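You operate a simulated robot arm through the tools that you are given. There is no shell and no other tool. Be economical: measure what you need, move in short steps, check, and stop when the job is done.

You are at the controls of a simulated robot arm. One attempt, no reset.

Task
Shut and lock both valves of tank 33.
Fine: both outlets are capped; leave the caps on.

The check looks at the end state, three seconds after you hand in, the way a careful person would. Anything else that was tipped, shoved, dropped, spilled or broken makes it a failure. Lids that push on must go on centred and level and be pressed home; caps that screw on are set level and turned clockwise until they are tight.

Robot
A 7-joint arm with a two-finger parallel gripper, fixed in place. Base frame: the origin is at the foot of the arm, x ahead of it, y to its left, z up. Units: mm, rad, N and s.
With the tool pointing down near the work surface it reaches from about 280 to 680 mm from the base axis. Its first joint turns from -1.152 to 1.152 rad. Payload 1.57 kg.
The tool frame sits at the grasp point between the pads (the TCP): z along the fingers, y along the line on which they close. The tips reach 30 mm beyond it. Largest opening 110 mm; finger width 24, thickness 12; the body of the gripper, 48 by 112 mm, starts 78 mm behind the TCP.
Orientation is that of the tool frame in the base frame, as [roll, pitch, yaw] about the fixed x, y, z axes, in that order (R = Rz(yaw) Ry(pitch) Rx(roll)). With the fingers straight down and closing along the base's y, the tool's x points along the base's -x, its y along +y and its z along -z.

Tools
- The arm moves only by the tool nudge_tool. Its argument "increments" is one flat list of numbers, 7 for each row, row after row: the shift along the tool's x, y, z in mm, then the turn, a rotation vector about the tool's x, y, z in rad, then the finger opening in mm, from 0 to 110. In form: [dx, dy, dz, ax, ay, az, grip, dx, dy, dz, ax, ay, az, grip, ...]. A call has 1 to 8 rows; each row shifts and turns the commanded pose from where the row before left it, along the tool's axes as they then stand. A row lasts 0.2 s, in which the tool goes at most 50 mm and 0.15 rad; a call with a longer step from one row to the next is refused whole, and so is a gripper value outside its range. A pose out of reach is approached as far as the arm can. The call stops where the force on the tool passes 40 N (or 10 N more than at its start, if that is more) or the arm is blocked; 0.2 s more then pass. Each finger travels about 108 mm/s and halts on what it meets, pressing with about 24 N; the grip force reading is that of the motor and also rises with nothing between the fingers. The clock runs only during rows and for 0.2 s after the last one: add rows that do not move to give the fingers time. It gives the time, the measured TCP pose, the force on the tool (base axes), the opening and the grip force at its end, in the units of the frame above (readings bear some noise).
- Cameras (640 x 400 px; columns grow to the right, rows downward): "scene" is fixed at [177, -404.5, 1400.6]; the picture's right is [0.63, -0.77, 0.00], its down [-0.47, -0.39, -0.79] and it looks along [0.61, 0.50, -0.61] (base axes); focal length 313 px, centre (320, 200). "wrist" rides on the gripper at [70, 16, -141] in the tool frame; the picture's right is [-0.23, 0.97, 0.00], its down [-0.86, -0.20, -0.48] and it looks along [-0.47, -0.11, 0.88] (tool axes); focal length 222 px, centre (320, 200). There is no depth. A picture from a camera that has moved, and an enlarged one, comes with that camera's place and axes in the base frame and with its lens.
- camera(camera): a new picture of that camera. No time passes.
- inspect(camera, box): a new picture of the part [left, top, right, bottom] of that camera's present view, enlarged. No time passes.
- hand_in(): hands the job in; it is judged then, once.

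Go step by step. Nothing tells you positions but the pictures and the camera data: compare them with the known pose of the tool, close in by small moves and look again before you grip or let go. The budget is 120 turns and 68 pictures, counting those below and the enlarged ones. Unless the task says otherwise, let go and move clear before handing in, and close with one line.

The tools are called after "Request:" as name(argument=value, ...) on one line, values as JSON. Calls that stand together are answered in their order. nudge_tool: Moves the arm, as the interface text tells. Its arguments: {"type":"object","properties":{"increments":{"type":"array"}},"required":["increments"]} The other tools are called the same way: camera (camera) takes a picture; inspect (camera, box) takes an enlarged picture of a part of a camera's view; hand_in () hands the job in.

At the start:

```text
clock: 0.0
tool_pos: [329.7, -108.6, 1191.0]
tcp_rot: [-3.141, 0.0, -3.141]
wrist_force: [-0.1, 0.4, -1.0]
finger_gap: 110.0
finger_force: 0.0
```

scene: 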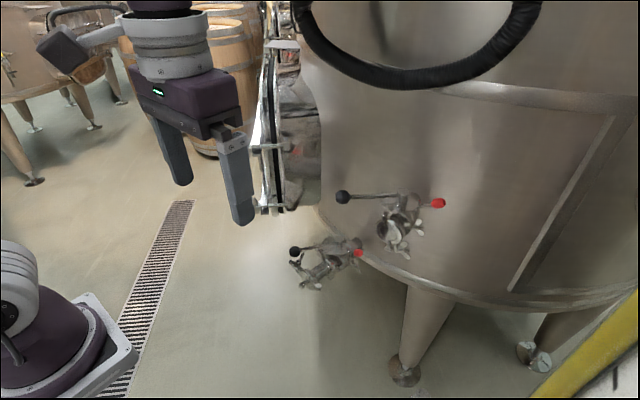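
wrist: 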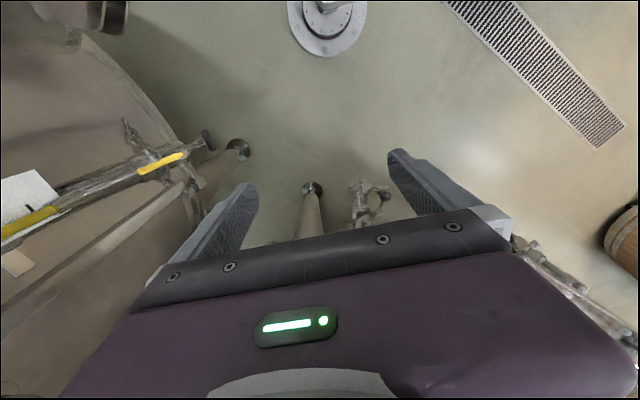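

I see a tank with two valves, each having a lever with a black ball at one end and a red piece at the other. I'll look closer first.

Request:
inspect(camera="scene", box=[270, 170, 470, 295])

Request:
inspect(camera="scene", box=[320, 175, 460, 262])

Request:
inspect(camera="scene", box=[275, 225, 375, 295])

Request:
inspect(camera="wrist", box=[280, 140, 440, 240])

```text
3.20 times, centred on (370, 232) of scene
camera zoom: at [177.0, -404.5, 1400.6], right [0.63, -0.77, 0.0], down [-0.47, -0.39, -0.79], along [0.61, 0.5, -0.61], focal length 1002 px, centre (160, 96)
```

zoom: 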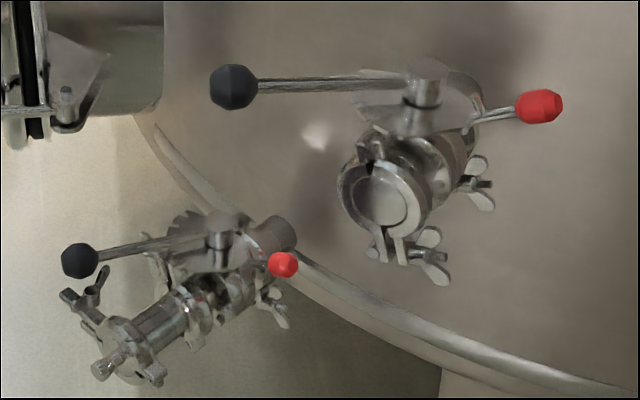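

```text
4.57 times, centred on (390, 218) of scene
camera zoom: at [177.0, -404.5, 1400.6], right [0.63, -0.77, 0.0], down [-0.47, -0.39, -0.79], along [0.61, 0.5, -0.61], focal length 1431 px, centre (0, 115)
```

zoom: 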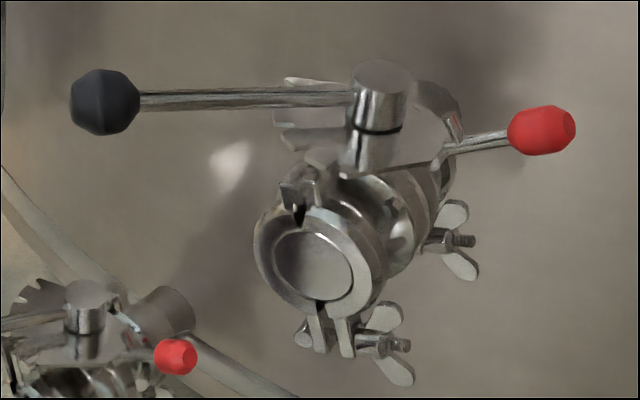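

```text
5.71 times, centred on (325, 260) of scene
camera zoom: at [177.0, -404.5, 1400.6], right [0.63, -0.77, 0.0], down [-0.47, -0.39, -0.79], along [0.61, 0.5, -0.61], focal length 1789 px, centre (291, -143)
```

zoom: 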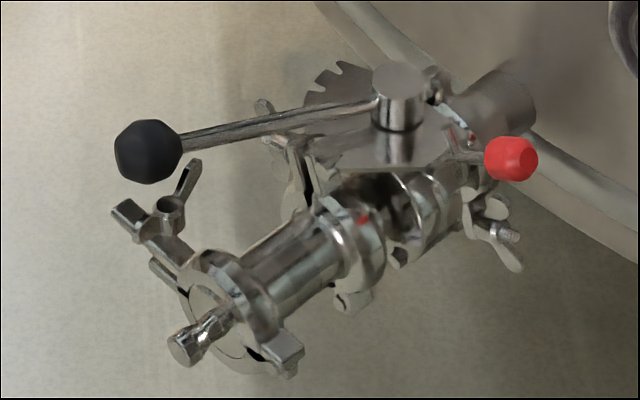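

```text
4.00 times, centred on (360, 190) of wrist
camera zoom: at [260.1, -93.2, 1335.4], right [0.23, 0.97, 0.0], down [0.86, -0.2, 0.48], along [0.47, -0.11, -0.88], focal length 888 px, centre (160, 240)
```

zoom: 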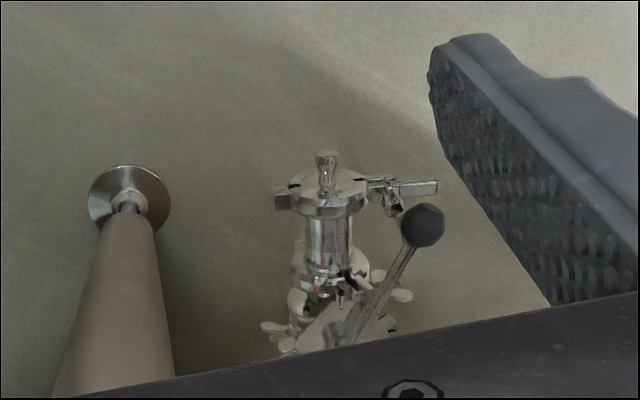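

The valve levers look vertical-stemmed with outlets pointing toward me. I'll tilt the tool so the wrist camera sees both valves from a second angle.

Request:
nudge_tool(increments=[0, 0, 0, 0, -0.15, 0, 110, 0, 0, 0, 0, -0.15, 0, 110, 0, 0, 0, 0, -0.15, 0, 110, 0, 0, 0, 0, -0.15, 0, 110])

Request:
camera(camera="wrist")

```text
clock: 1.0
tool_pos: [330.2, -109.1, 1192.6]
tcp_rot: [3.14, 0.6, -3.141]
wrist_force: [0.2, 0.5, -0.1]
finger_gap: 109.9
finger_force: 0.1
```

```text
61 pictures are left
camera wrist: at [192.6, -93.2, 1271.1], right [0.19, 0.97, 0.13], down [0.43, -0.2, 0.88], along [0.88, -0.11, -0.46], focal length 222 px, centre (320, 200)
```

wrist: 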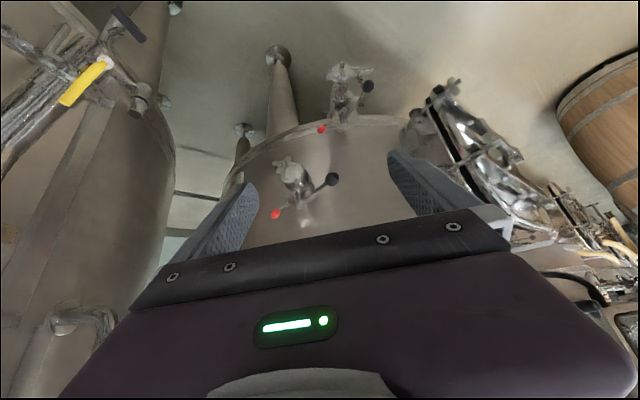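

Now both valves are visible in the wrist view (upside-down). I'll enlarge them, and look for tank numbers.

Request:
inspect(camera="wrist", box=[250, 50, 410, 230])

Request:
inspect(camera="wrist", box=[265, 145, 345, 225])

Request:
inspect(camera="wrist", box=[310, 55, 390, 140])

```text
2.22 times, centred on (330, 140) of wrist
camera zoom: at [192.6, -93.2, 1271.1], right [0.19, 0.97, 0.13], down [0.43, -0.2, 0.88], along [0.88, -0.11, -0.46], focal length 494 px, centre (298, 333)
```

zoom: 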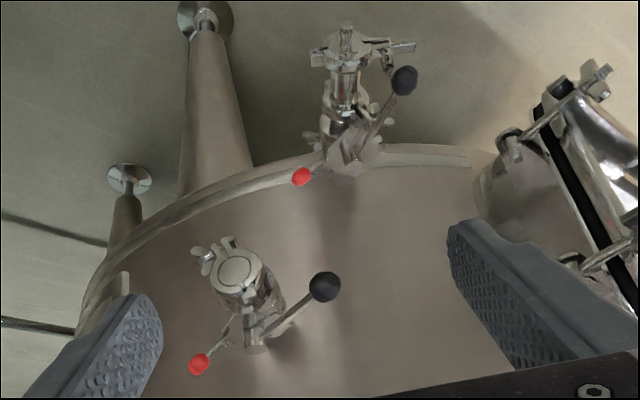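

```text
5.00 times, centred on (305, 185) of wrist
camera zoom: at [192.6, -93.2, 1271.1], right [0.19, 0.97, 0.13], down [0.43, -0.2, 0.88], along [0.88, -0.11, -0.46], focal length 1111 px, centre (395, 275)
```

zoom: 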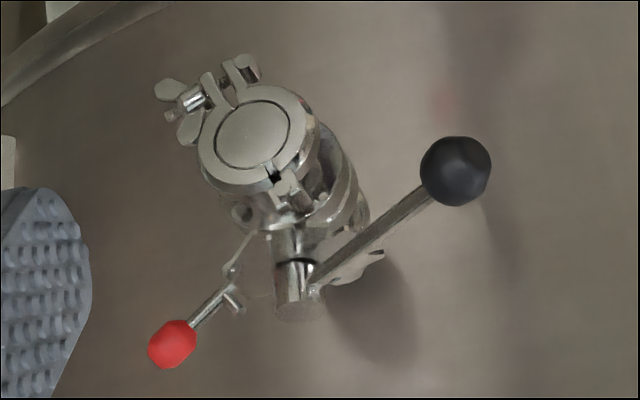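

```text
4.71 times, centred on (350, 98) of wrist
camera zoom: at [192.6, -93.2, 1271.1], right [0.19, 0.97, 0.13], down [0.43, -0.2, 0.88], along [0.88, -0.11, -0.46], focal length 1045 px, centre (179, 682)
```

zoom: 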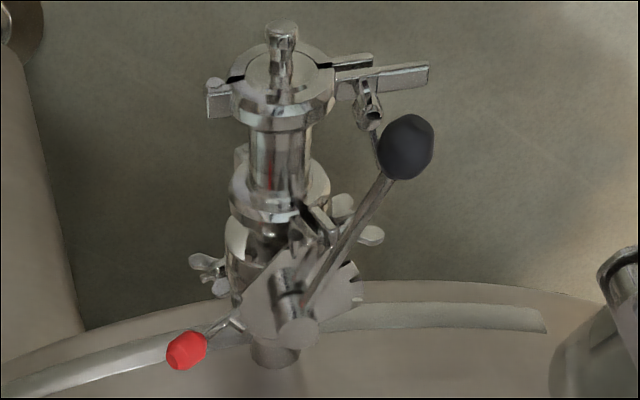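

Estimated: valve 1 stem ≈(696,-48,779), ball ≈(583,19,778), red ≈(688,-119,779); valve 2 stem ≈(688,-207,1020), ball ≈(608,-113,1009), red ≈(698,-277,1020). I'll move closer to study the lock mechanism of valve 2.

Request:
nudge_tool(increments=[-25.4, -26.75, 23.5, 0, 0, 0, 110, -25.4, -26.75, 23.5, 0, 0, 0, 110, -25.4, -26.75, 23.5, 0, 0, 0, 110, -25.4, -26.75, 23.5, 0, 0, 0, 110])

Request:
camera(camera="wrist")

Request:
camera(camera="scene")

```text
clock: 2.0
tool_pos: [469.2, -213.8, 1173.9]
tcp_rot: [-3.14, 0.6, -3.14]
wrist_force: [0.0, -0.2, -0.1]
finger_gap: 110.0
finger_force: 0.0
```

```text
57 pictures are left
camera wrist: at [332.7, -199.0, 1251.1], right [0.19, 0.97, 0.13], down [0.44, -0.2, 0.88], along [0.88, -0.11, -0.46], focal length 222 px, centre (320, 200)
```

wrist: 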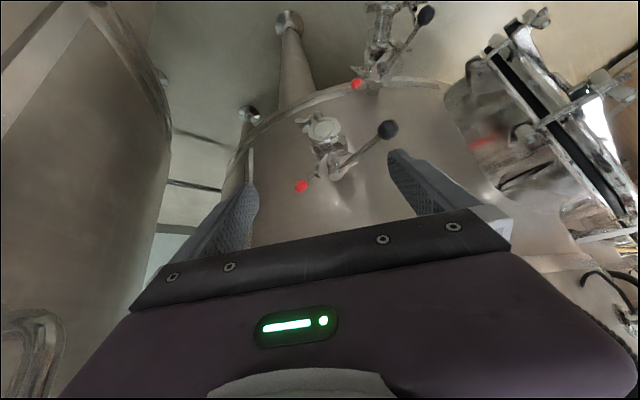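

```text
56 pictures are left
```

scene: 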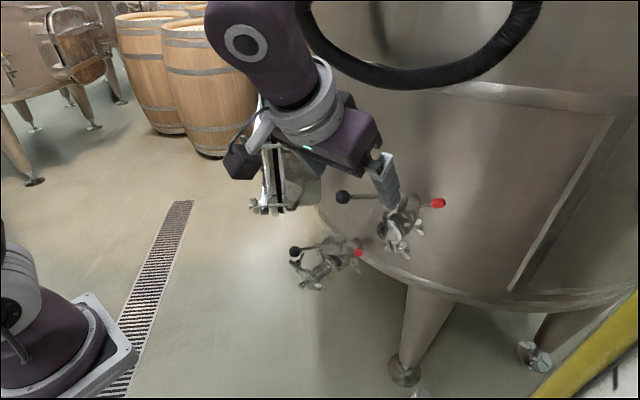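

Request:
inspect(camera="wrist", box=[290, 110, 402, 200])

Request:
inspect(camera="wrist", box=[335, 0, 447, 95])

```text
4.44 times, centred on (346, 155) of wrist
camera zoom: at [332.7, -199.0, 1251.1], right [0.19, 0.97, 0.13], down [0.44, -0.2, 0.88], along [0.88, -0.11, -0.46], focal length 987 px, centre (204, 400)
```

zoom: 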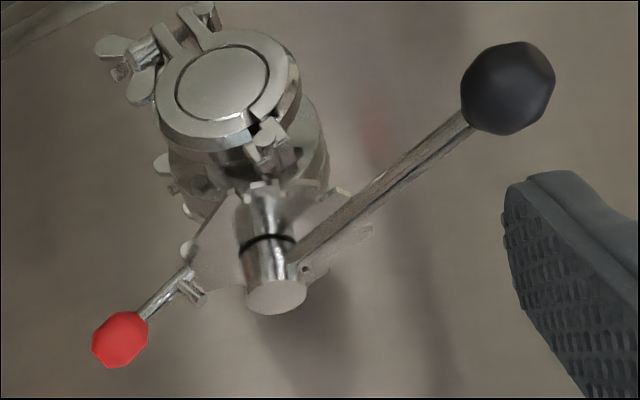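

```text
4.21 times, centred on (391, 48) of wrist
camera zoom: at [332.7, -199.0, 1251.1], right [0.19, 0.97, 0.13], down [0.44, -0.2, 0.88], along [0.88, -0.11, -0.46], focal length 935 px, centre (21, 842)
```

zoom: 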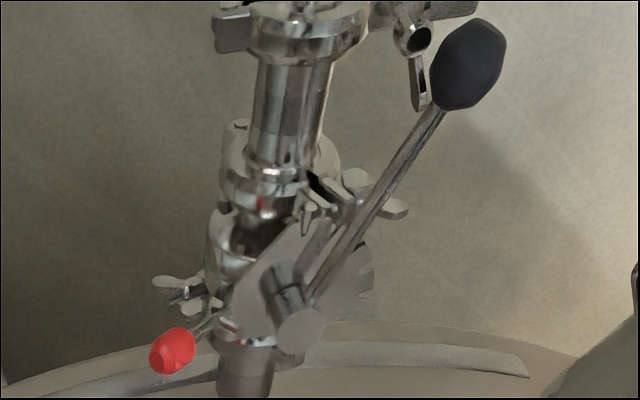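

I'll move closer still to see the base of the red lever.

Request:
nudge_tool(increments=[-25.5, 0, 37.7, 0, 0, 0, 110, -25.5, 0, 37.7, 0, 0, 0, 110, -25.5, 0, 37.7, 0, 0, 0, 110])

Request:
camera(camera="wrist")

```text
clock: 2.8
tool_pos: [596.3, -217.3, 1121.2]
tcp_rot: [-3.141, 0.601, 3.141]
wrist_force: [0.6, -0.2, 0.0]
finger_gap: 110.1
finger_force: 0.0
```

```text
53 pictures are left
camera wrist: at [459.2, -201.4, 1200.3], right [0.19, 0.97, 0.13], down [0.44, -0.2, 0.88], along [0.88, -0.11, -0.46], focal length 222 px, centre (320, 200)
```

wrist: 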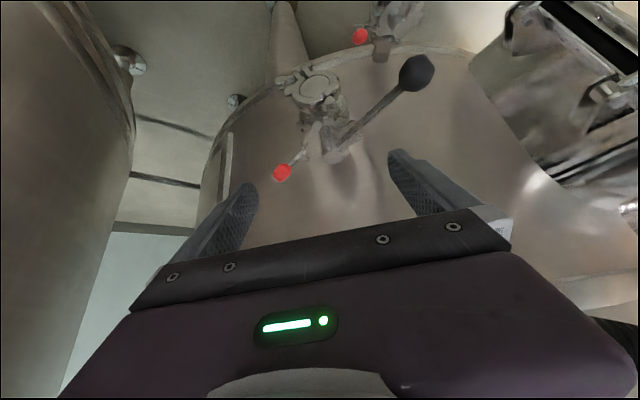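

Request:
inspect(camera="wrist", box=[260, 100, 372, 185])

Request:
inspect(camera="wrist", box=[280, 130, 340, 180])

```text
4.71 times, centred on (316, 142) of wrist
camera zoom: at [459.2, -201.4, 1200.3], right [0.19, 0.97, 0.13], down [0.44, -0.2, 0.88], along [0.88, -0.11, -0.46], focal length 1045 px, centre (339, 471)
```

zoom: 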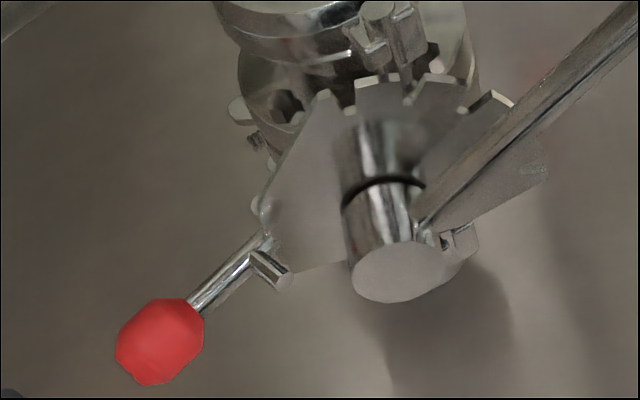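

```text
8.00 times, centred on (310, 155) of wrist
camera zoom: at [459.2, -201.4, 1200.3], right [0.19, 0.97, 0.13], down [0.44, -0.2, 0.88], along [0.88, -0.11, -0.46], focal length 1777 px, centre (400, 560)
```

zoom: 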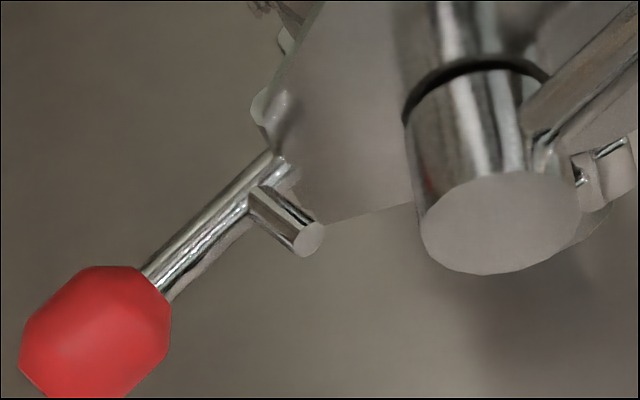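

I'll get a top-down view of valve 2's red lock lever.

Request:
nudge_tool(increments=[0, 0, 0, 0, 0.15, 0, 110, 0, 0, 0, 0, 0.15, 0, 110, 0, 0, 0, 0, 0.15, 0, 110, -25.2, -19.5, 13.9, 0, 0, 0, 110, -25.2, -19.5, 13.9, 0, 0, 0, 110])

Request:
camera(camera="wrist")

```text
clock: 4.0
tool_pos: [628.9, -242.6, 1108.5]
tcp_rot: [-3.14, 0.148, -3.141]
wrist_force: [-0.4, -0.1, -0.3]
finger_gap: 110.0
finger_force: 0.0
out of reach, approached as far as the arm can: row 5
```

```text
50 pictures are left
camera wrist: at [539.1, -226.6, 1239.4], right [0.23, 0.97, 0.03], down [0.77, -0.2, 0.6], along [0.59, -0.11, -0.8], focal length 222 px, centre (320, 200)
```

wrist: 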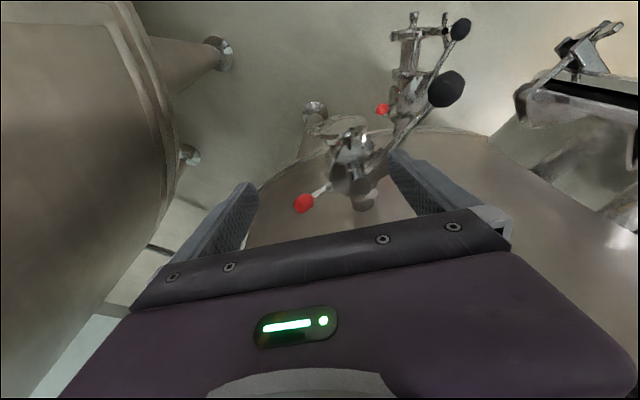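

Request:
inspect(camera="wrist", box=[290, 130, 402, 215])

Request:
inspect(camera="wrist", box=[360, 10, 472, 140])

```text
4.71 times, centred on (346, 172) of wrist
camera zoom: at [539.1, -226.6, 1239.4], right [0.23, 0.97, 0.03], down [0.77, -0.2, 0.6], along [0.59, -0.11, -0.8], focal length 1045 px, centre (198, 329)
```

zoom: 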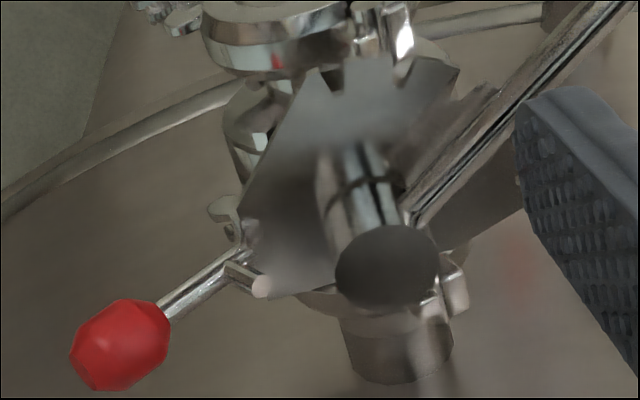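

```text
3.08 times, centred on (416, 75) of wrist
camera zoom: at [539.1, -226.6, 1239.4], right [0.23, 0.97, 0.03], down [0.77, -0.2, 0.6], along [0.59, -0.11, -0.8], focal length 684 px, centre (25, 585)
```

zoom: 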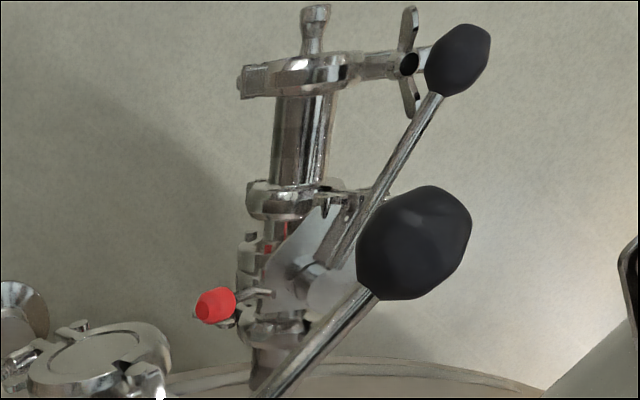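

The black lever of valve 2 sits at about 45° between open (-x, along the pipe) and shut (+y, across it). I'll tilt to 0.6, close the fingers and come in beside the lever to push it toward +x/+y.

Request:
nudge_tool(increments=[0, 0, 0, 0, -0.15, 0, 40, 0, 0, 0, 0, -0.15, 0, 0, 0, 0, 0, 0, -0.152, 0, 0, 17.1, 37, -6.9, 0, 0, 0, 0, 17.1, 37, -6.9, 0, 0, 0, 0, 23.7, 0, 34.7, 0, 0, 0, 0])

Request:
camera(camera="scene")

```text
refused: row 3 steps farther than a row can; nothing moved
```

```text
47 pictures are left
```

scene: 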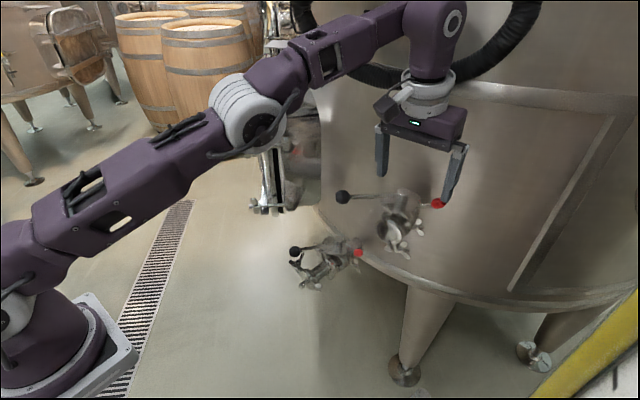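

Refused for the 0.152 rad turn; repeating with 0.15 and stopping after the rotation and first move.

Request:
nudge_tool(increments=[0, 0, 0, 0, -0.15, 0, 40, 0, 0, 0, 0, -0.15, 0, 0, 0, 0, 0, 0, -0.15, 0, 0, 17.1, 37, -6.9, 0, 0, 0, 0, 17.1, 37, -6.9, 0, 0, 0, 0])

```text
clock: 5.2
tool_pos: [594.4, -169.2, 1102.8]
tcp_rot: [-3.141, 0.599, -3.139]
wrist_force: [-0.2, 0.1, -0.6]
finger_gap: 0.1
finger_force: 21.2
```

Request:
nudge_tool(increments=[24.3, 0, 35.5, 0, 0, 0, 0, 24.3, 0, 35.5, 0, 0, 0, 0])

Request:
camera(camera="wrist")

Request:
inspect(camera="scene", box=[300, 130, 460, 250])

```text
clock: 5.8
tool_pos: [591.3, -168.2, 1015.3]
tcp_rot: [3.141, 0.601, -3.139]
wrist_force: [0.8, -0.4, 0.2]
finger_gap: 0.0
finger_force: 21.1
```

```text
46 pictures are left
camera wrist: at [454.6, -152.2, 1093.9], right [0.19, 0.97, 0.13], down [0.44, -0.2, 0.88], along [0.88, -0.11, -0.46], focal length 222 px, centre (320, 200)
```

wrist: 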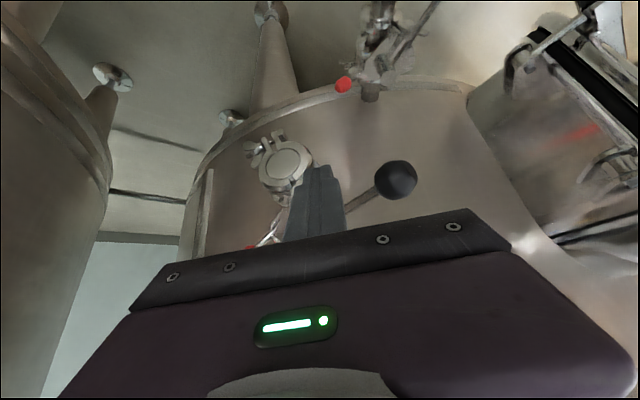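

```text
3.33 times, centred on (380, 190) of scene
camera zoom: at [177.0, -404.5, 1400.6], right [0.63, -0.77, 0.0], down [-0.47, -0.39, -0.79], along [0.61, 0.5, -0.61], focal length 1043 px, centre (120, 233)
```

zoom: 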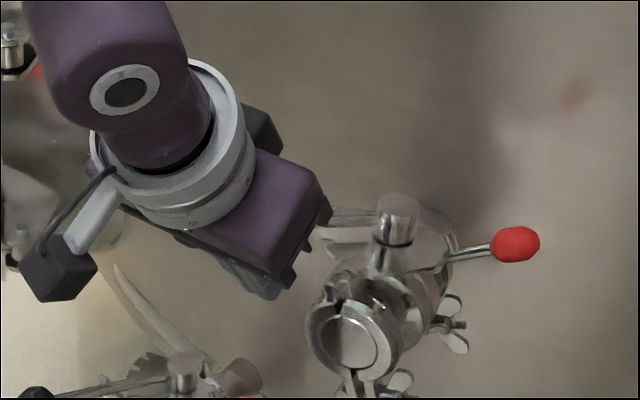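

The closed fingers are beside the lever, short of contact. I'll push along the arc toward shut.

Request:
nudge_tool(increments=[-14, 12, 9.6, 0, 0, 0, 0, -9.9, 12, 6.8, 0, 0, 0, 0, -9.9, 12, 6.8, 0, 0, 0, 0, -7.4, 4.5, 5.1, 0, 0, 0, 0, -7.4, 4.5, 5.1, 0, 0, 0, 0])

Request:
camera(camera="wrist")

```text
clock: 7.0
tool_pos: [652.3, -121.8, 1014.8]
tcp_rot: [3.14, 0.598, 3.141]
wrist_force: [-3.3, -5.3, -4.9]
finger_gap: 0.1
finger_force: 20.9
```

```text
44 pictures are left
camera wrist: at [515.2, -106.9, 1094.0], right [0.19, 0.97, 0.13], down [0.44, -0.2, 0.88], along [0.88, -0.11, -0.46], focal length 222 px, centre (320, 200)
```

wrist: 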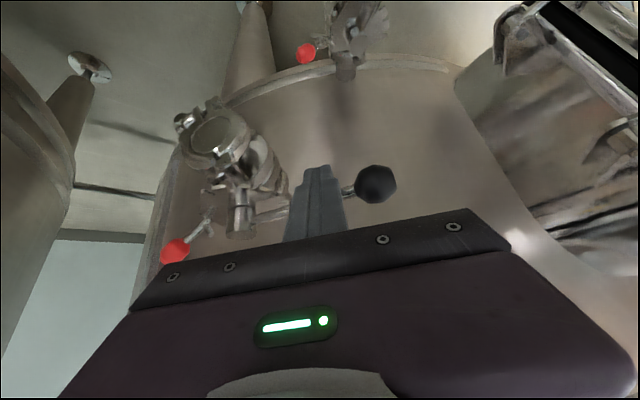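

The lever is now ~99°; a bit more to reach 90°, in small steps.

Request:
nudge_tool(increments=[-5, 1, 3.4, 0, 0, 0, 0, -5, 1, 3.4, 0, 0, 0, 0, -3.5, 0, 2.4, 0, 0, 0, 0])

Request:
camera(camera="wrist")

```text
clock: 7.8
tool_pos: [665.4, -121.0, 1012.5]
tcp_rot: [3.137, 0.583, 3.14]
wrist_force: [-2.4, -0.5, -1.8]
finger_gap: 0.0
finger_force: 20.9
stopped in row 3: the force on the tool passed its limit (the readings are from after the stop); the commanded pose is now the measured one
```

```text
43 pictures are left
camera wrist: at [528.1, -105.3, 1093.0], right [0.19, 0.97, 0.13], down [0.45, -0.2, 0.87], along [0.87, -0.11, -0.48], focal length 222 px, centre (320, 200)
```

wrist: 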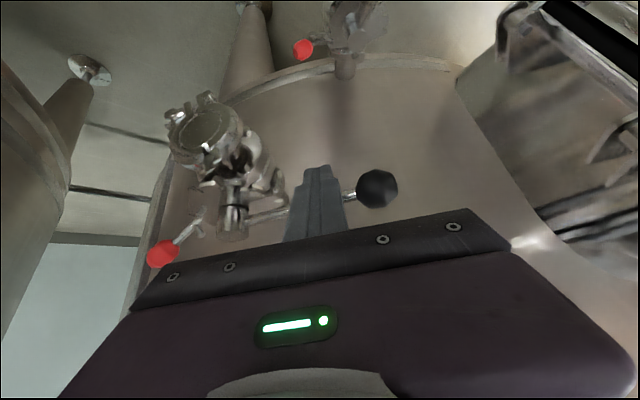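

Force limit = the end stop: the lever is across the pipe. I'll back off and look at the mechanism again.

Request:
nudge_tool(increments=[33, 0, -22.6, 0, 0, 0, 0, -12.5, -28.3, -23, 0, 0, 0, 0, -12.5, -28.3, -23, 0, 0, 0, 0, -12.5, -28.3, -23, 0, 0, 0, 0])

Request:
inspect(camera="wrist", box=[240, 90, 400, 190])

Request:
inspect(camera="scene", box=[340, 170, 452, 240])

```text
clock: 8.8
tool_pos: [617.2, -205.9, 1090.6]
tcp_rot: [3.138, 0.583, 3.141]
wrist_force: [-0.4, -0.2, -0.6]
finger_gap: 0.0
finger_force: 21.2
```

```text
4.00 times, centred on (320, 140) of wrist
camera zoom: at [481.0, -190.2, 1171.5], right [0.19, 0.97, 0.13], down [0.45, -0.2, 0.87], along [0.87, -0.11, -0.48], focal length 888 px, centre (320, 440)
```

zoom: 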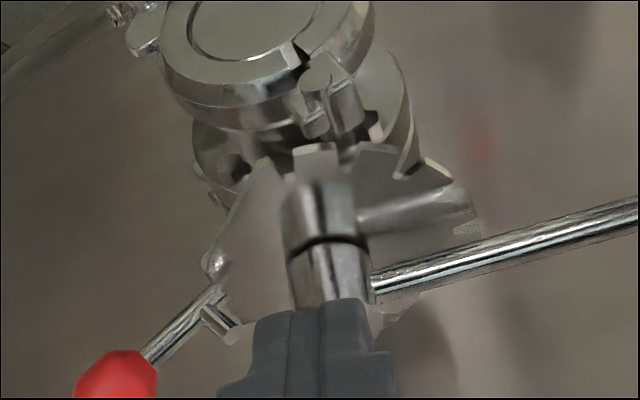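

```text
5.71 times, centred on (396, 205) of scene
camera zoom: at [177.0, -404.5, 1400.6], right [0.63, -0.77, 0.0], down [-0.47, -0.39, -0.79], along [0.61, 0.5, -0.61], focal length 1789 px, centre (-114, 171)
```

zoom: 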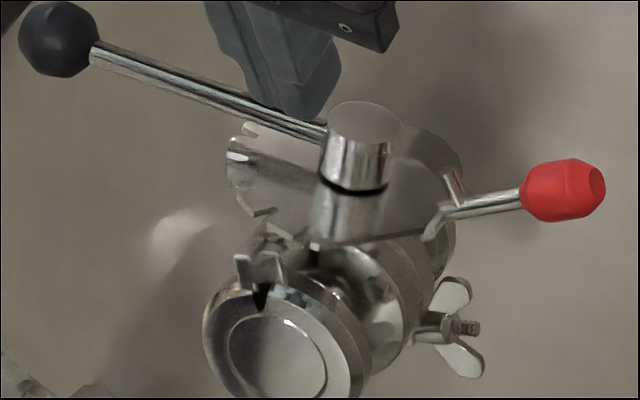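

Valve 2's lever is across the pipe. I'll study the red lever's pivot more closely on both valves.

Request:
inspect(camera="scene", box=[325, 230, 373, 260])

Request:
inspect(camera="scene", box=[395, 185, 443, 215])

```text
13.33 times, centred on (349, 245) of scene
camera zoom: at [177.0, -404.5, 1400.6], right [0.63, -0.77, 0.0], down [-0.47, -0.39, -0.79], along [0.61, 0.5, -0.61], focal length 4174 px, centre (-67, -400)
```

zoom: 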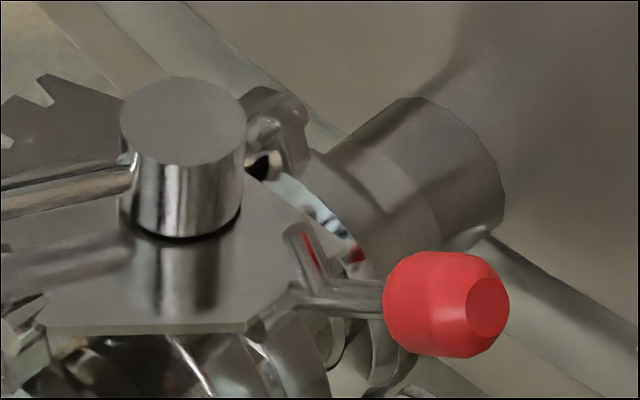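

```text
13.33 times, centred on (419, 200) of scene
camera zoom: at [177.0, -404.5, 1400.6], right [0.63, -0.77, 0.0], down [-0.47, -0.39, -0.79], along [0.61, 0.5, -0.61], focal length 4174 px, centre (-1000, 200)
```

zoom: 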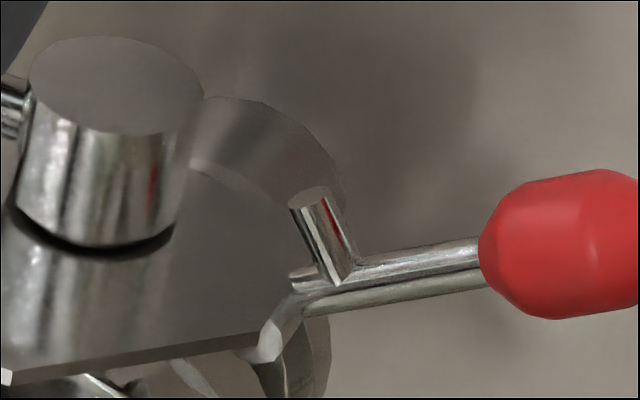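

I'll bring the camera round to the -y side, lower, for a look at the red lever's pivot.

Request:
nudge_tool(increments=[19.7, -28, 7.4, 0, 0, 0, 0, 19.7, -28, 7.4, 0, 0, 0, 0, 19.7, -28, 7.4, 0, 0, 0, 0, 0, 0, 0, -0.082, 0, -0.124, 0, 0, 0, 0, -0.082, 0, -0.124, 0, 0, 0, 0, -0.082, 0, -0.124, 0, 0, 0, 0, 0, -0.15, 0, 0, 0, 0, 0, 0, -0.15, 0, 0])

Request:
camera(camera="wrist")

```text
clock: 10.6
tool_pos: [581.4, -289.8, 1040.9]
tcp_rot: [3.14, 0.887, -2.698]
wrist_force: [0.5, 0.0, -0.1]
finger_gap: 0.2
finger_force: 21.2
```

```text
38 pictures are left
camera wrist: at [435.0, -341.8, 1076.9], right [-0.29, 0.94, 0.18], down [0.24, -0.11, 0.96], along [0.93, 0.32, -0.19], focal length 222 px, centre (320, 200)
```

wrist: 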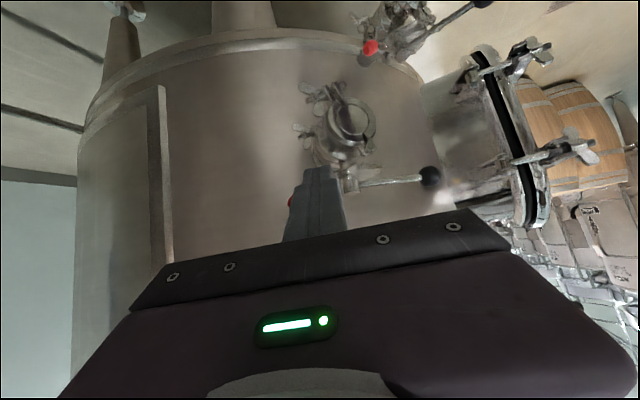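

Request:
nudge_tool(increments=[0, 0, -20, 0, 0, 0, 60, 0, 0, -10, 0, 0, 0, 110, 0, 0, 0, 0, 0, 0, 110])

Request:
inspect(camera="wrist", box=[270, 120, 430, 220])

```text
clock: 11.4
tool_pos: [559.7, -300.0, 1058.4]
tcp_rot: [3.139, 0.884, -2.698]
wrist_force: [-0.6, 0.4, 0.2]
finger_gap: 109.8
finger_force: 0.0
```

```text
4.00 times, centred on (350, 170) of wrist
camera zoom: at [413.8, -351.8, 1095.2], right [-0.29, 0.94, 0.18], down [0.24, -0.11, 0.96], along [0.93, 0.32, -0.2], focal length 888 px, centre (200, 320)
```

zoom: 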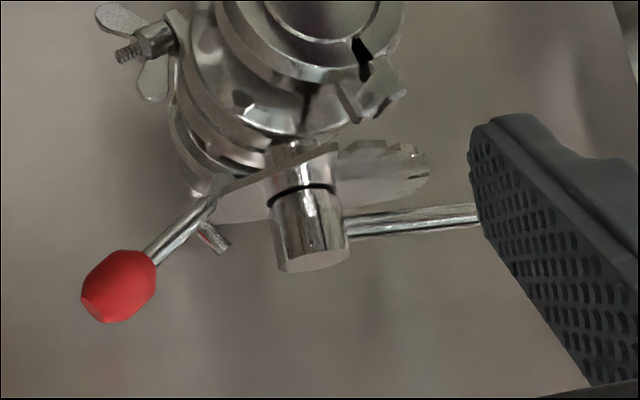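

The red lever is hinged at the plate edge and sticks out and up at ~40°, with a short peg on it. I'll bring the closed fingers horizontally above it to test gently which way it turns.

Request:
nudge_tool(increments=[0, 0, 0, 0.1145, 0, 0.0934, 50, 0, 0, 0, 0.1145, 0, 0.0934, 0, 0, 0, 0, 0.1145, 0, 0.0934, 0, 0, 0, 0, 0, -0.15, 0, 0, 0, 0, 0, 0, -0.15, 0, 0, 0, 0, 0, 0, -0.15, 0, 0])

```text
clock: 12.8
tool_pos: [561.7, -300.0, 1058.4]
tcp_rot: [3.135, 1.334, 3.136]
wrist_force: [0.5, -0.1, -0.1]
finger_gap: 0.0
finger_force: 20.9
```

Request:
nudge_tool(increments=[-10.7, 7, 38.6, 0, 0, 0, 0, -10.7, 7, 38.6, 0, 0, 0, 0, -10.7, 7, 38.6, 0, 0, 0, 0])

Request:
inspect(camera="scene", box=[340, 140, 468, 220])

Request:
camera(camera="wrist")

```text
clock: 13.6
tool_pos: [679.8, -279.4, 1064.5]
tcp_rot: [3.134, 1.332, 3.137]
wrist_force: [0.1, -0.1, 0.3]
finger_gap: 0.0
finger_force: 21.0
```

```text
5.00 times, centred on (404, 180) of scene
camera zoom: at [177.0, -404.5, 1400.6], right [0.63, -0.77, 0.0], down [-0.47, -0.39, -0.79], along [0.61, 0.5, -0.61], focal length 1565 px, centre (-100, 300)
```

zoom: 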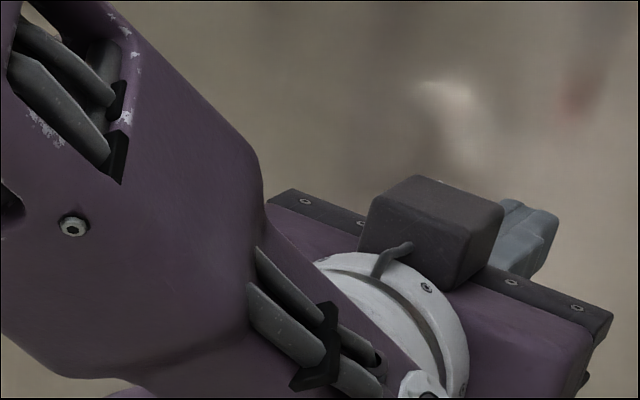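

```text
35 pictures are left
camera wrist: at [526.2, -263.8, 1030.3], right [0.05, 0.97, 0.22], down [-0.26, -0.2, 0.94], along [0.96, -0.11, 0.25], focal length 222 px, centre (320, 200)
```

wrist: 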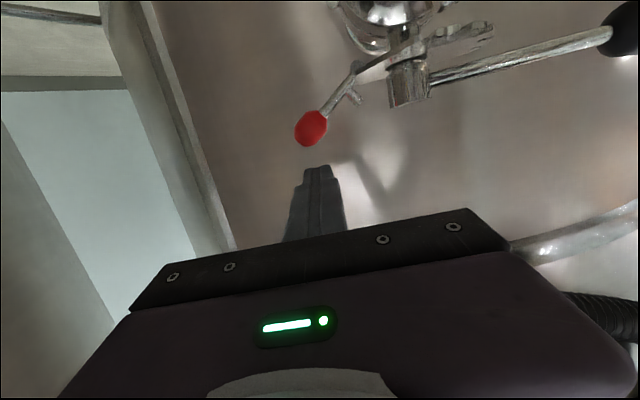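

Good view, red knob confirmed at ≈(697,-278,1021). Now press down gently and see whether it yields.

Request:
nudge_tool(increments=[9.7, 0, 2.4, 0, 0, 0, 0, 4.9, 0, 1.2, 0, 0, 0, 0, 4.9, 0, 1.2, 0, 0, 0, 0, 4.9, 0, 1.2, 0, 0, 0, 0])

Request:
inspect(camera="wrist", box=[260, 20, 420, 180])

```text
clock: 14.6
tool_pos: [681.3, -279.9, 1046.3]
tcp_rot: [-3.136, 1.348, -3.134]
wrist_force: [-2.1, -5.5, 39.7]
finger_gap: 0.1
finger_force: 21.2
```

```text
2.50 times, centred on (340, 100) of wrist
camera zoom: at [527.6, -263.6, 1009.8], right [0.05, 0.97, 0.22], down [-0.28, -0.2, 0.94], along [0.96, -0.11, 0.26], focal length 555 px, centre (270, 450)
```

zoom: 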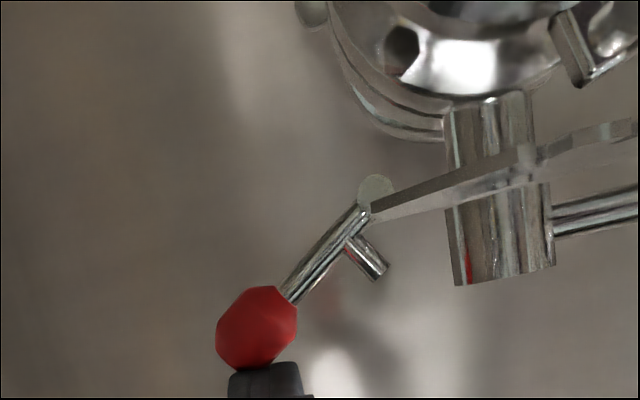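

It's solid downward, and the picture shows the hinge disc with its axis along x at the plate edge, so the red lever must swing up and over toward the hub. I'll go round to its outer-lower side.

Request:
nudge_tool(increments=[-19.5, 0, -4.4, 0, 0, 0, 0, 0, -46, 0, 0, 0, 0, 0, 37, 0, 8.4, 0, 0, 0, 0, 37, 0, 8.4, 0, 0, 0, 0])

Request:
inspect(camera="wrist", box=[260, 20, 420, 180])

```text
clock: 15.6
tool_pos: [679.5, -326.7, 980.6]
tcp_rot: [3.131, 1.331, 3.133]
wrist_force: [-0.4, -0.6, 0.1]
finger_gap: 0.3
finger_force: 21.6
```

```text
2.50 times, centred on (340, 100) of wrist
camera zoom: at [525.2, -310.6, 946.7], right [0.05, 0.97, 0.22], down [-0.26, -0.2, 0.94], along [0.96, -0.11, 0.25], focal length 555 px, centre (270, 450)
```

zoom: 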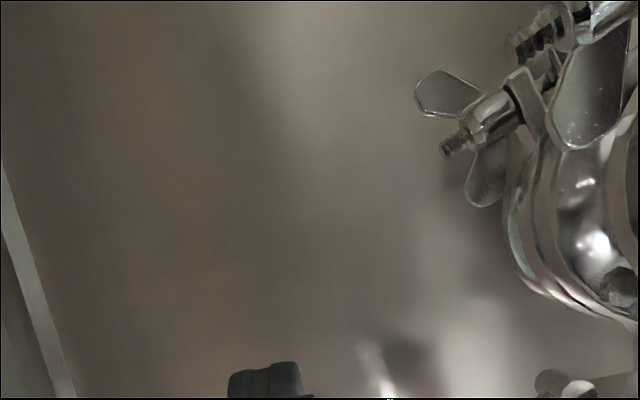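

Request:
nudge_tool(increments=[-16.5, 27, -4, 0, 0, 0, 0, -6.8, 6, -1.6, 0, 0, 0, 0, -9, 4, -2.2, 0, 0, 0, 0, -9, 5, -2.2, 0, 0, 0, 0, -7.5, 7, -1.8, 0, 0, 0, 0, -7.5, 7, -1.8, 0, 0, 0, 0])

Request:
camera(camera="wrist")

```text
clock: 17.0
tool_pos: [678.0, -267.9, 1039.1]
tcp_rot: [3.132, 1.335, 3.136]
wrist_force: [-0.7, -0.7, 0.7]
finger_gap: 0.0
finger_force: 21.3
```

```text
32 pictures are left
camera wrist: at [525.4, -253.3, 1007.0], right [0.05, 0.97, 0.22], down [-0.26, -0.2, 0.94], along [0.96, -0.11, 0.25], focal length 222 px, centre (320, 200)
```

wrist: 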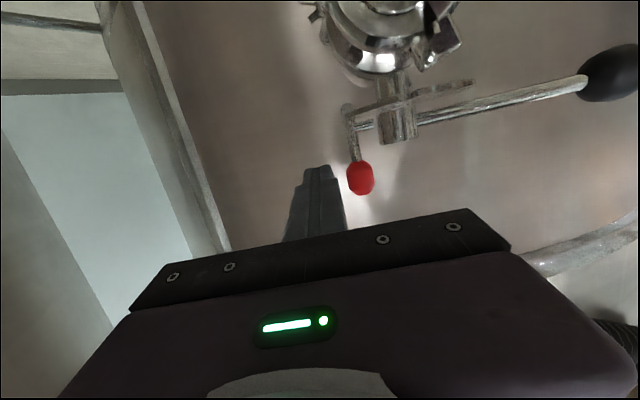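

It moves: the red lever has swung up to about vertical. I'll continue inward until it meets its stop.

Request:
nudge_tool(increments=[-5, 8, -1.2, 0, 0, 0, 0, -3, 8, -0.7, 0, 0, 0, 0, -1.5, 8, -0.4, 0, 0, 0, 0])

Request:
inspect(camera="wrist", box=[280, 70, 440, 210])

```text
clock: 17.8
tool_pos: [677.8, -255.6, 1048.6]
tcp_rot: [-3.132, 1.329, 3.131]
wrist_force: [1.7, -9.5, -1.0]
finger_gap: 0.0
finger_force: 21.0
stopped in row 3: the force on the tool passed its limit (the readings are from after the stop); the commanded pose is now the measured one
```

```text
2.86 times, centred on (360, 140) of wrist
camera zoom: at [523.5, -237.7, 1015.2], right [0.07, 0.97, 0.22], down [-0.26, -0.19, 0.95], along [0.96, -0.12, 0.24], focal length 635 px, centre (206, 371)
```

zoom: 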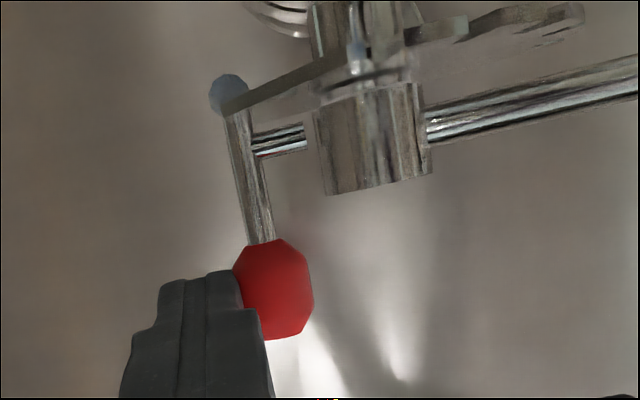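

The red lever stopped with its peg pointing at the hub. I'll zoom in to see whether the peg has entered the hub.

Request:
inspect(camera="wrist", box=[330, 85, 394, 125])

Request:
inspect(camera="scene", box=[370, 175, 450, 225])

```text
10.00 times, centred on (362, 105) of wrist
camera zoom: at [523.5, -237.7, 1015.2], right [0.07, 0.97, 0.22], down [-0.26, -0.19, 0.95], along [0.96, -0.12, 0.24], focal length 2221 px, centre (-100, 1150)
```

zoom: 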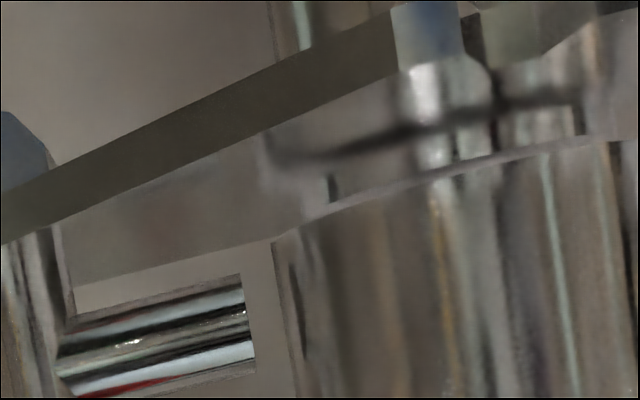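

```text
8.00 times, centred on (410, 200) of scene
camera zoom: at [177.0, -404.7, 1400.5], right [0.63, -0.77, 0.0], down [-0.47, -0.39, -0.79], along [0.61, 0.5, -0.61], focal length 2504 px, centre (-400, 200)
```

zoom: 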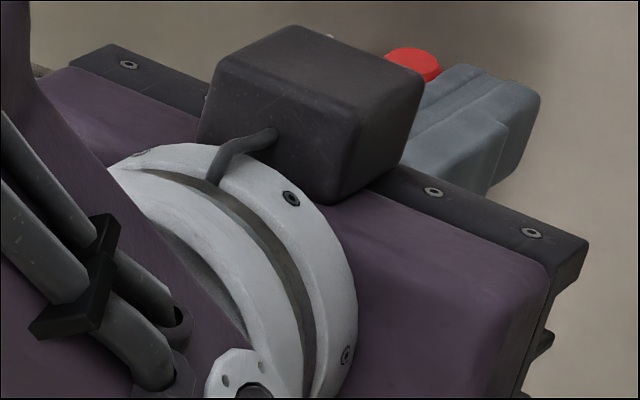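

The red lever is now upright with the peg level toward the hub, and it met a stop. I'll back away and check whether it stays there.

Request:
nudge_tool(increments=[0, -20, 0, 0, 0, 0, 0, 0, -20, -30, 0, 0, 0, 0, 0, 0, -45, 0, 0, 0, 0, 0, 0, -45, 0, 0, 0, 0])

Request:
inspect(camera="scene", box=[370, 170, 450, 220])

Request:
camera(camera="wrist")

```text
clock: 18.8
tool_pos: [561.4, -290.4, 1077.3]
tcp_rot: [-3.133, 1.329, 3.137]
wrist_force: [-1.1, -0.4, -0.2]
finger_gap: 0.0
finger_force: 21.4
```

```text
8.00 times, centred on (410, 195) of scene
camera zoom: at [177.0, -404.5, 1400.6], right [0.63, -0.77, 0.0], down [-0.47, -0.39, -0.79], along [0.61, 0.5, -0.61], focal length 2504 px, centre (-400, 240)
```

zoom: 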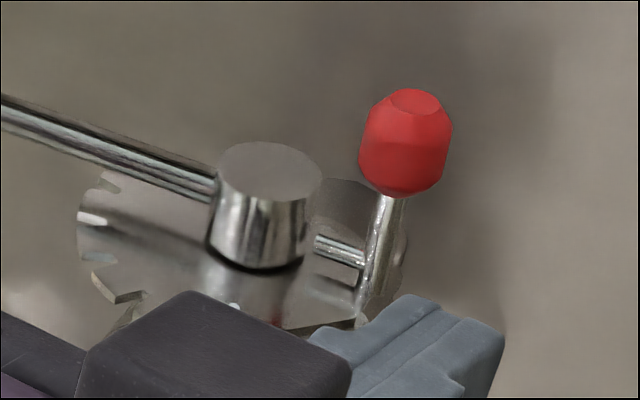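

```text
27 pictures are left
camera wrist: at [407.5, -272.5, 1044.4], right [0.07, 0.97, 0.22], down [-0.26, -0.19, 0.94], along [0.96, -0.12, 0.24], focal length 222 px, centre (320, 200)
```

wrist: 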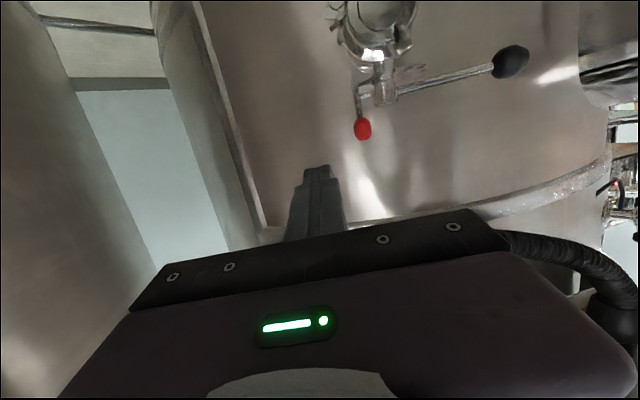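

It stays upright. Before trusting it, I'll look closely at the hub/peg meeting point.

Request:
inspect(camera="wrist", box=[350, 75, 398, 105])

Request:
inspect(camera="scene", box=[395, 185, 427, 205])

```text
13.33 times, centred on (374, 90) of wrist
camera zoom: at [407.5, -272.5, 1044.4], right [0.07, 0.97, 0.22], down [-0.26, -0.19, 0.94], along [0.96, -0.12, 0.24], focal length 2962 px, centre (-400, 1667)
```

zoom: 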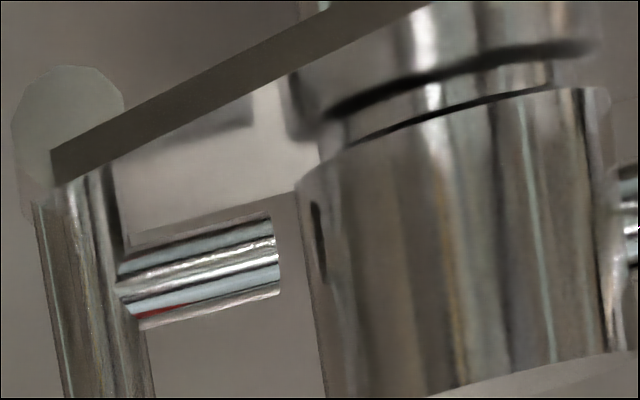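

```text
16.00 times, centred on (411, 195) of scene
camera zoom: at [177.0, -404.5, 1400.6], right [0.63, -0.77, 0.0], down [-0.47, -0.39, -0.79], along [0.61, 0.5, -0.61], focal length 5008 px, centre (-1136, 280)
```

zoom: 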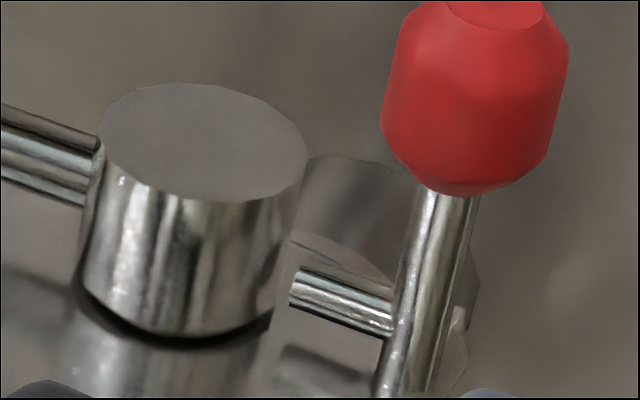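

The picture is ambiguous, so I'll test the lock physically: grip the black ball from the front and pull gently toward open. First move in front of the ball and roll the gripper.

Request:
nudge_tool(increments=[13.6, 41.6, 3.3, 0, 0, 0, 0, 13.6, 41.6, 3.3, 0, 0, 0, 0, 13.6, 41.6, 3.3, 0, 0, 0, 0, 13.6, 41.6, 3.3, 0, 0, 0, 0, 13.6, 41.6, 3.3, 0, 0, 0, 0, 0, 0, 0, 0, 0, -0.15, 20, 0, 0, 0, 0, 0, -0.15, 40, 0, 0, 0, 0, 0, -0.15, 60])

Request:
nudge_tool(increments=[0, 0, 0, 0, 0, -0.15, 60, 0, 0, 0, 0, 0, -0.15, 60, 0, 0, 0, 0, 0, -0.15, 60, 0, 0, 0, 0, 0, -0.15, 60, 0, 0, 0, 0, 0, -0.15, 60, 0, 0, 0, 0, 0, -0.15, 60, 0, 0, 0, 0, 0, -0.15, 60, 0, 0, 0, 0, 0, -0.07, 60])

Request:
camera(camera="wrist")

```text
clock: 20.6
tool_pos: [563.2, -84.1, 1006.5]
tcp_rot: [-2.081, 1.061, -2.038]
wrist_force: [-0.2, -0.2, 0.4]
finger_gap: 60.0
finger_force: 0.1
```

```text
clock: 22.4
tool_pos: [563.3, -82.5, 1039.1]
tcp_rot: [-1.816, -0.003, -1.585]
wrist_force: [-1.2, 0.2, -0.7]
finger_gap: 59.9
finger_force: 0.1
out of reach, approached as far as the arm can: row 5, 6, 7, 8
```

```text
24 pictures are left
camera wrist: at [420.7, -150.3, 1059.0], right [-0.23, 0.23, -0.94], down [-0.4, 0.86, 0.31], along [0.88, 0.45, -0.11], focal length 222 px, centre (320, 200)
```

wrist: 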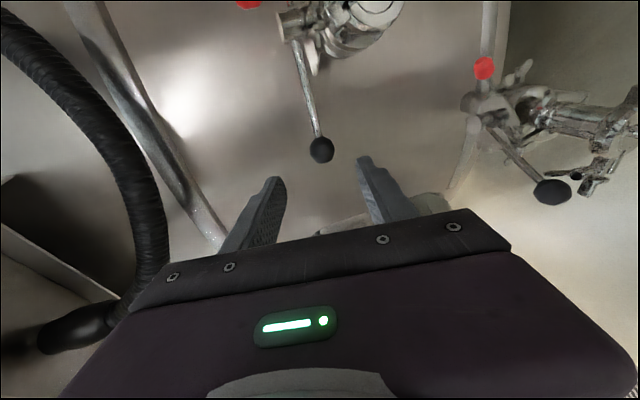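

Request:
nudge_tool(increments=[0, -7, 28, 0, 0, 0, 60, 0, -7, 28, 0, 0, 0, 60, 0, 0, 0, 0, 0, 0, 60])

Request:
inspect(camera="wrist", box=[220, 0, 460, 220])

```text
clock: 23.2
tool_pos: [620.6, -82.6, 1039.1]
tcp_rot: [-1.816, -0.001, -1.587]
wrist_force: [-0.4, 0.1, 0.4]
finger_gap: 59.9
finger_force: 0.2
```

```text
1.82 times, centred on (340, 110) of wrist
camera zoom: at [478.7, -149.8, 1059.1], right [-0.23, 0.23, -0.94], down [-0.4, 0.86, 0.31], along [0.88, 0.45, -0.11], focal length 404 px, centre (284, 364)
```

zoom: 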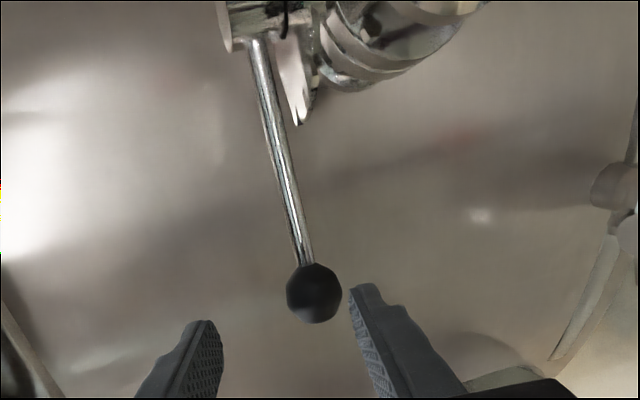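

Request:
nudge_tool(increments=[0, 27.4, 22.4, 0, 0, 0, 60, 0, 0, 0, 0, 0, 0, 60])

```text
clock: 23.8
tool_pos: [636.4, -77.8, 1031.4]
tcp_rot: [-1.827, 0.001, -1.588]
wrist_force: [0.5, 0.8, 0.3]
finger_gap: 60.1
finger_force: 0.0
out of reach, approached as far as the arm can: row 1
```

Request:
nudge_tool(increments=[0, 0, -15, -0.15, 0, 0, 60, 0, 0, 0, -0.15, 0, 0, 60, 0, 0, 0, -0.1, 0, 0, 60, 0, 0, 0, 0, 0, 0, 60])

```text
clock: 24.8
tool_pos: [623.7, -78.8, 1036.6]
tcp_rot: [-2.212, 0.0, -1.585]
wrist_force: [0.2, 0.1, 0.3]
finger_gap: 59.6
finger_force: 0.1
```

Request:
nudge_tool(increments=[1.5, -5.1, 31.8, 0, 0, 0, 60, 1.5, -5.1, 31.8, 0, 0, 0, 60, 0, 0, 0, 0, 0, 0, 60])

Request:
inspect(camera="wrist", box=[220, 60, 460, 220])

```text
clock: 25.6
tool_pos: [679.8, -81.7, 1005.5]
tcp_rot: [-2.212, 0.002, -1.586]
wrist_force: [0.0, 0.5, 0.5]
finger_gap: 60.0
finger_force: 0.0
```

```text
2.50 times, centred on (340, 140) of wrist
camera zoom: at [555.1, -150.0, 1079.2], right [-0.58, 0.23, -0.78], down [-0.25, 0.86, 0.45], along [0.78, 0.46, -0.44], focal length 555 px, centre (270, 350)
```

zoom: 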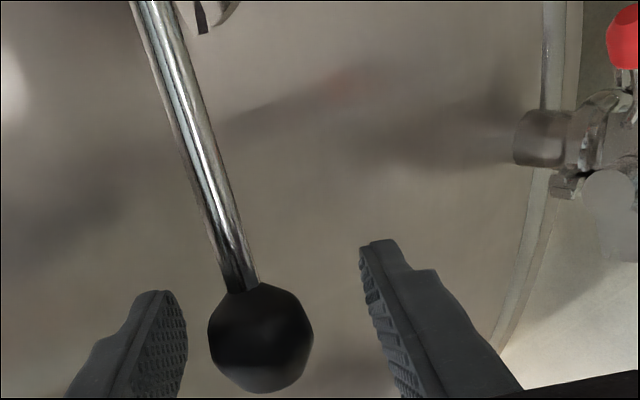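

Ball is between the fingers. Centre slightly and grip.

Request:
nudge_tool(increments=[0, -4, 0, 0, 0, 0, 60, 0, 0, 0, 0, 0, 0, 20, 0, 0, 0, 0, 0, 0, 20, 0, 0, 0, 0, 0, 0, 20])

```text
clock: 26.6
tool_pos: [681.6, -80.9, 1009.5]
tcp_rot: [-2.212, 0.0, -1.585]
wrist_force: [-3.7, 1.1, -6.7]
finger_gap: 31.1
finger_force: 40.2
```

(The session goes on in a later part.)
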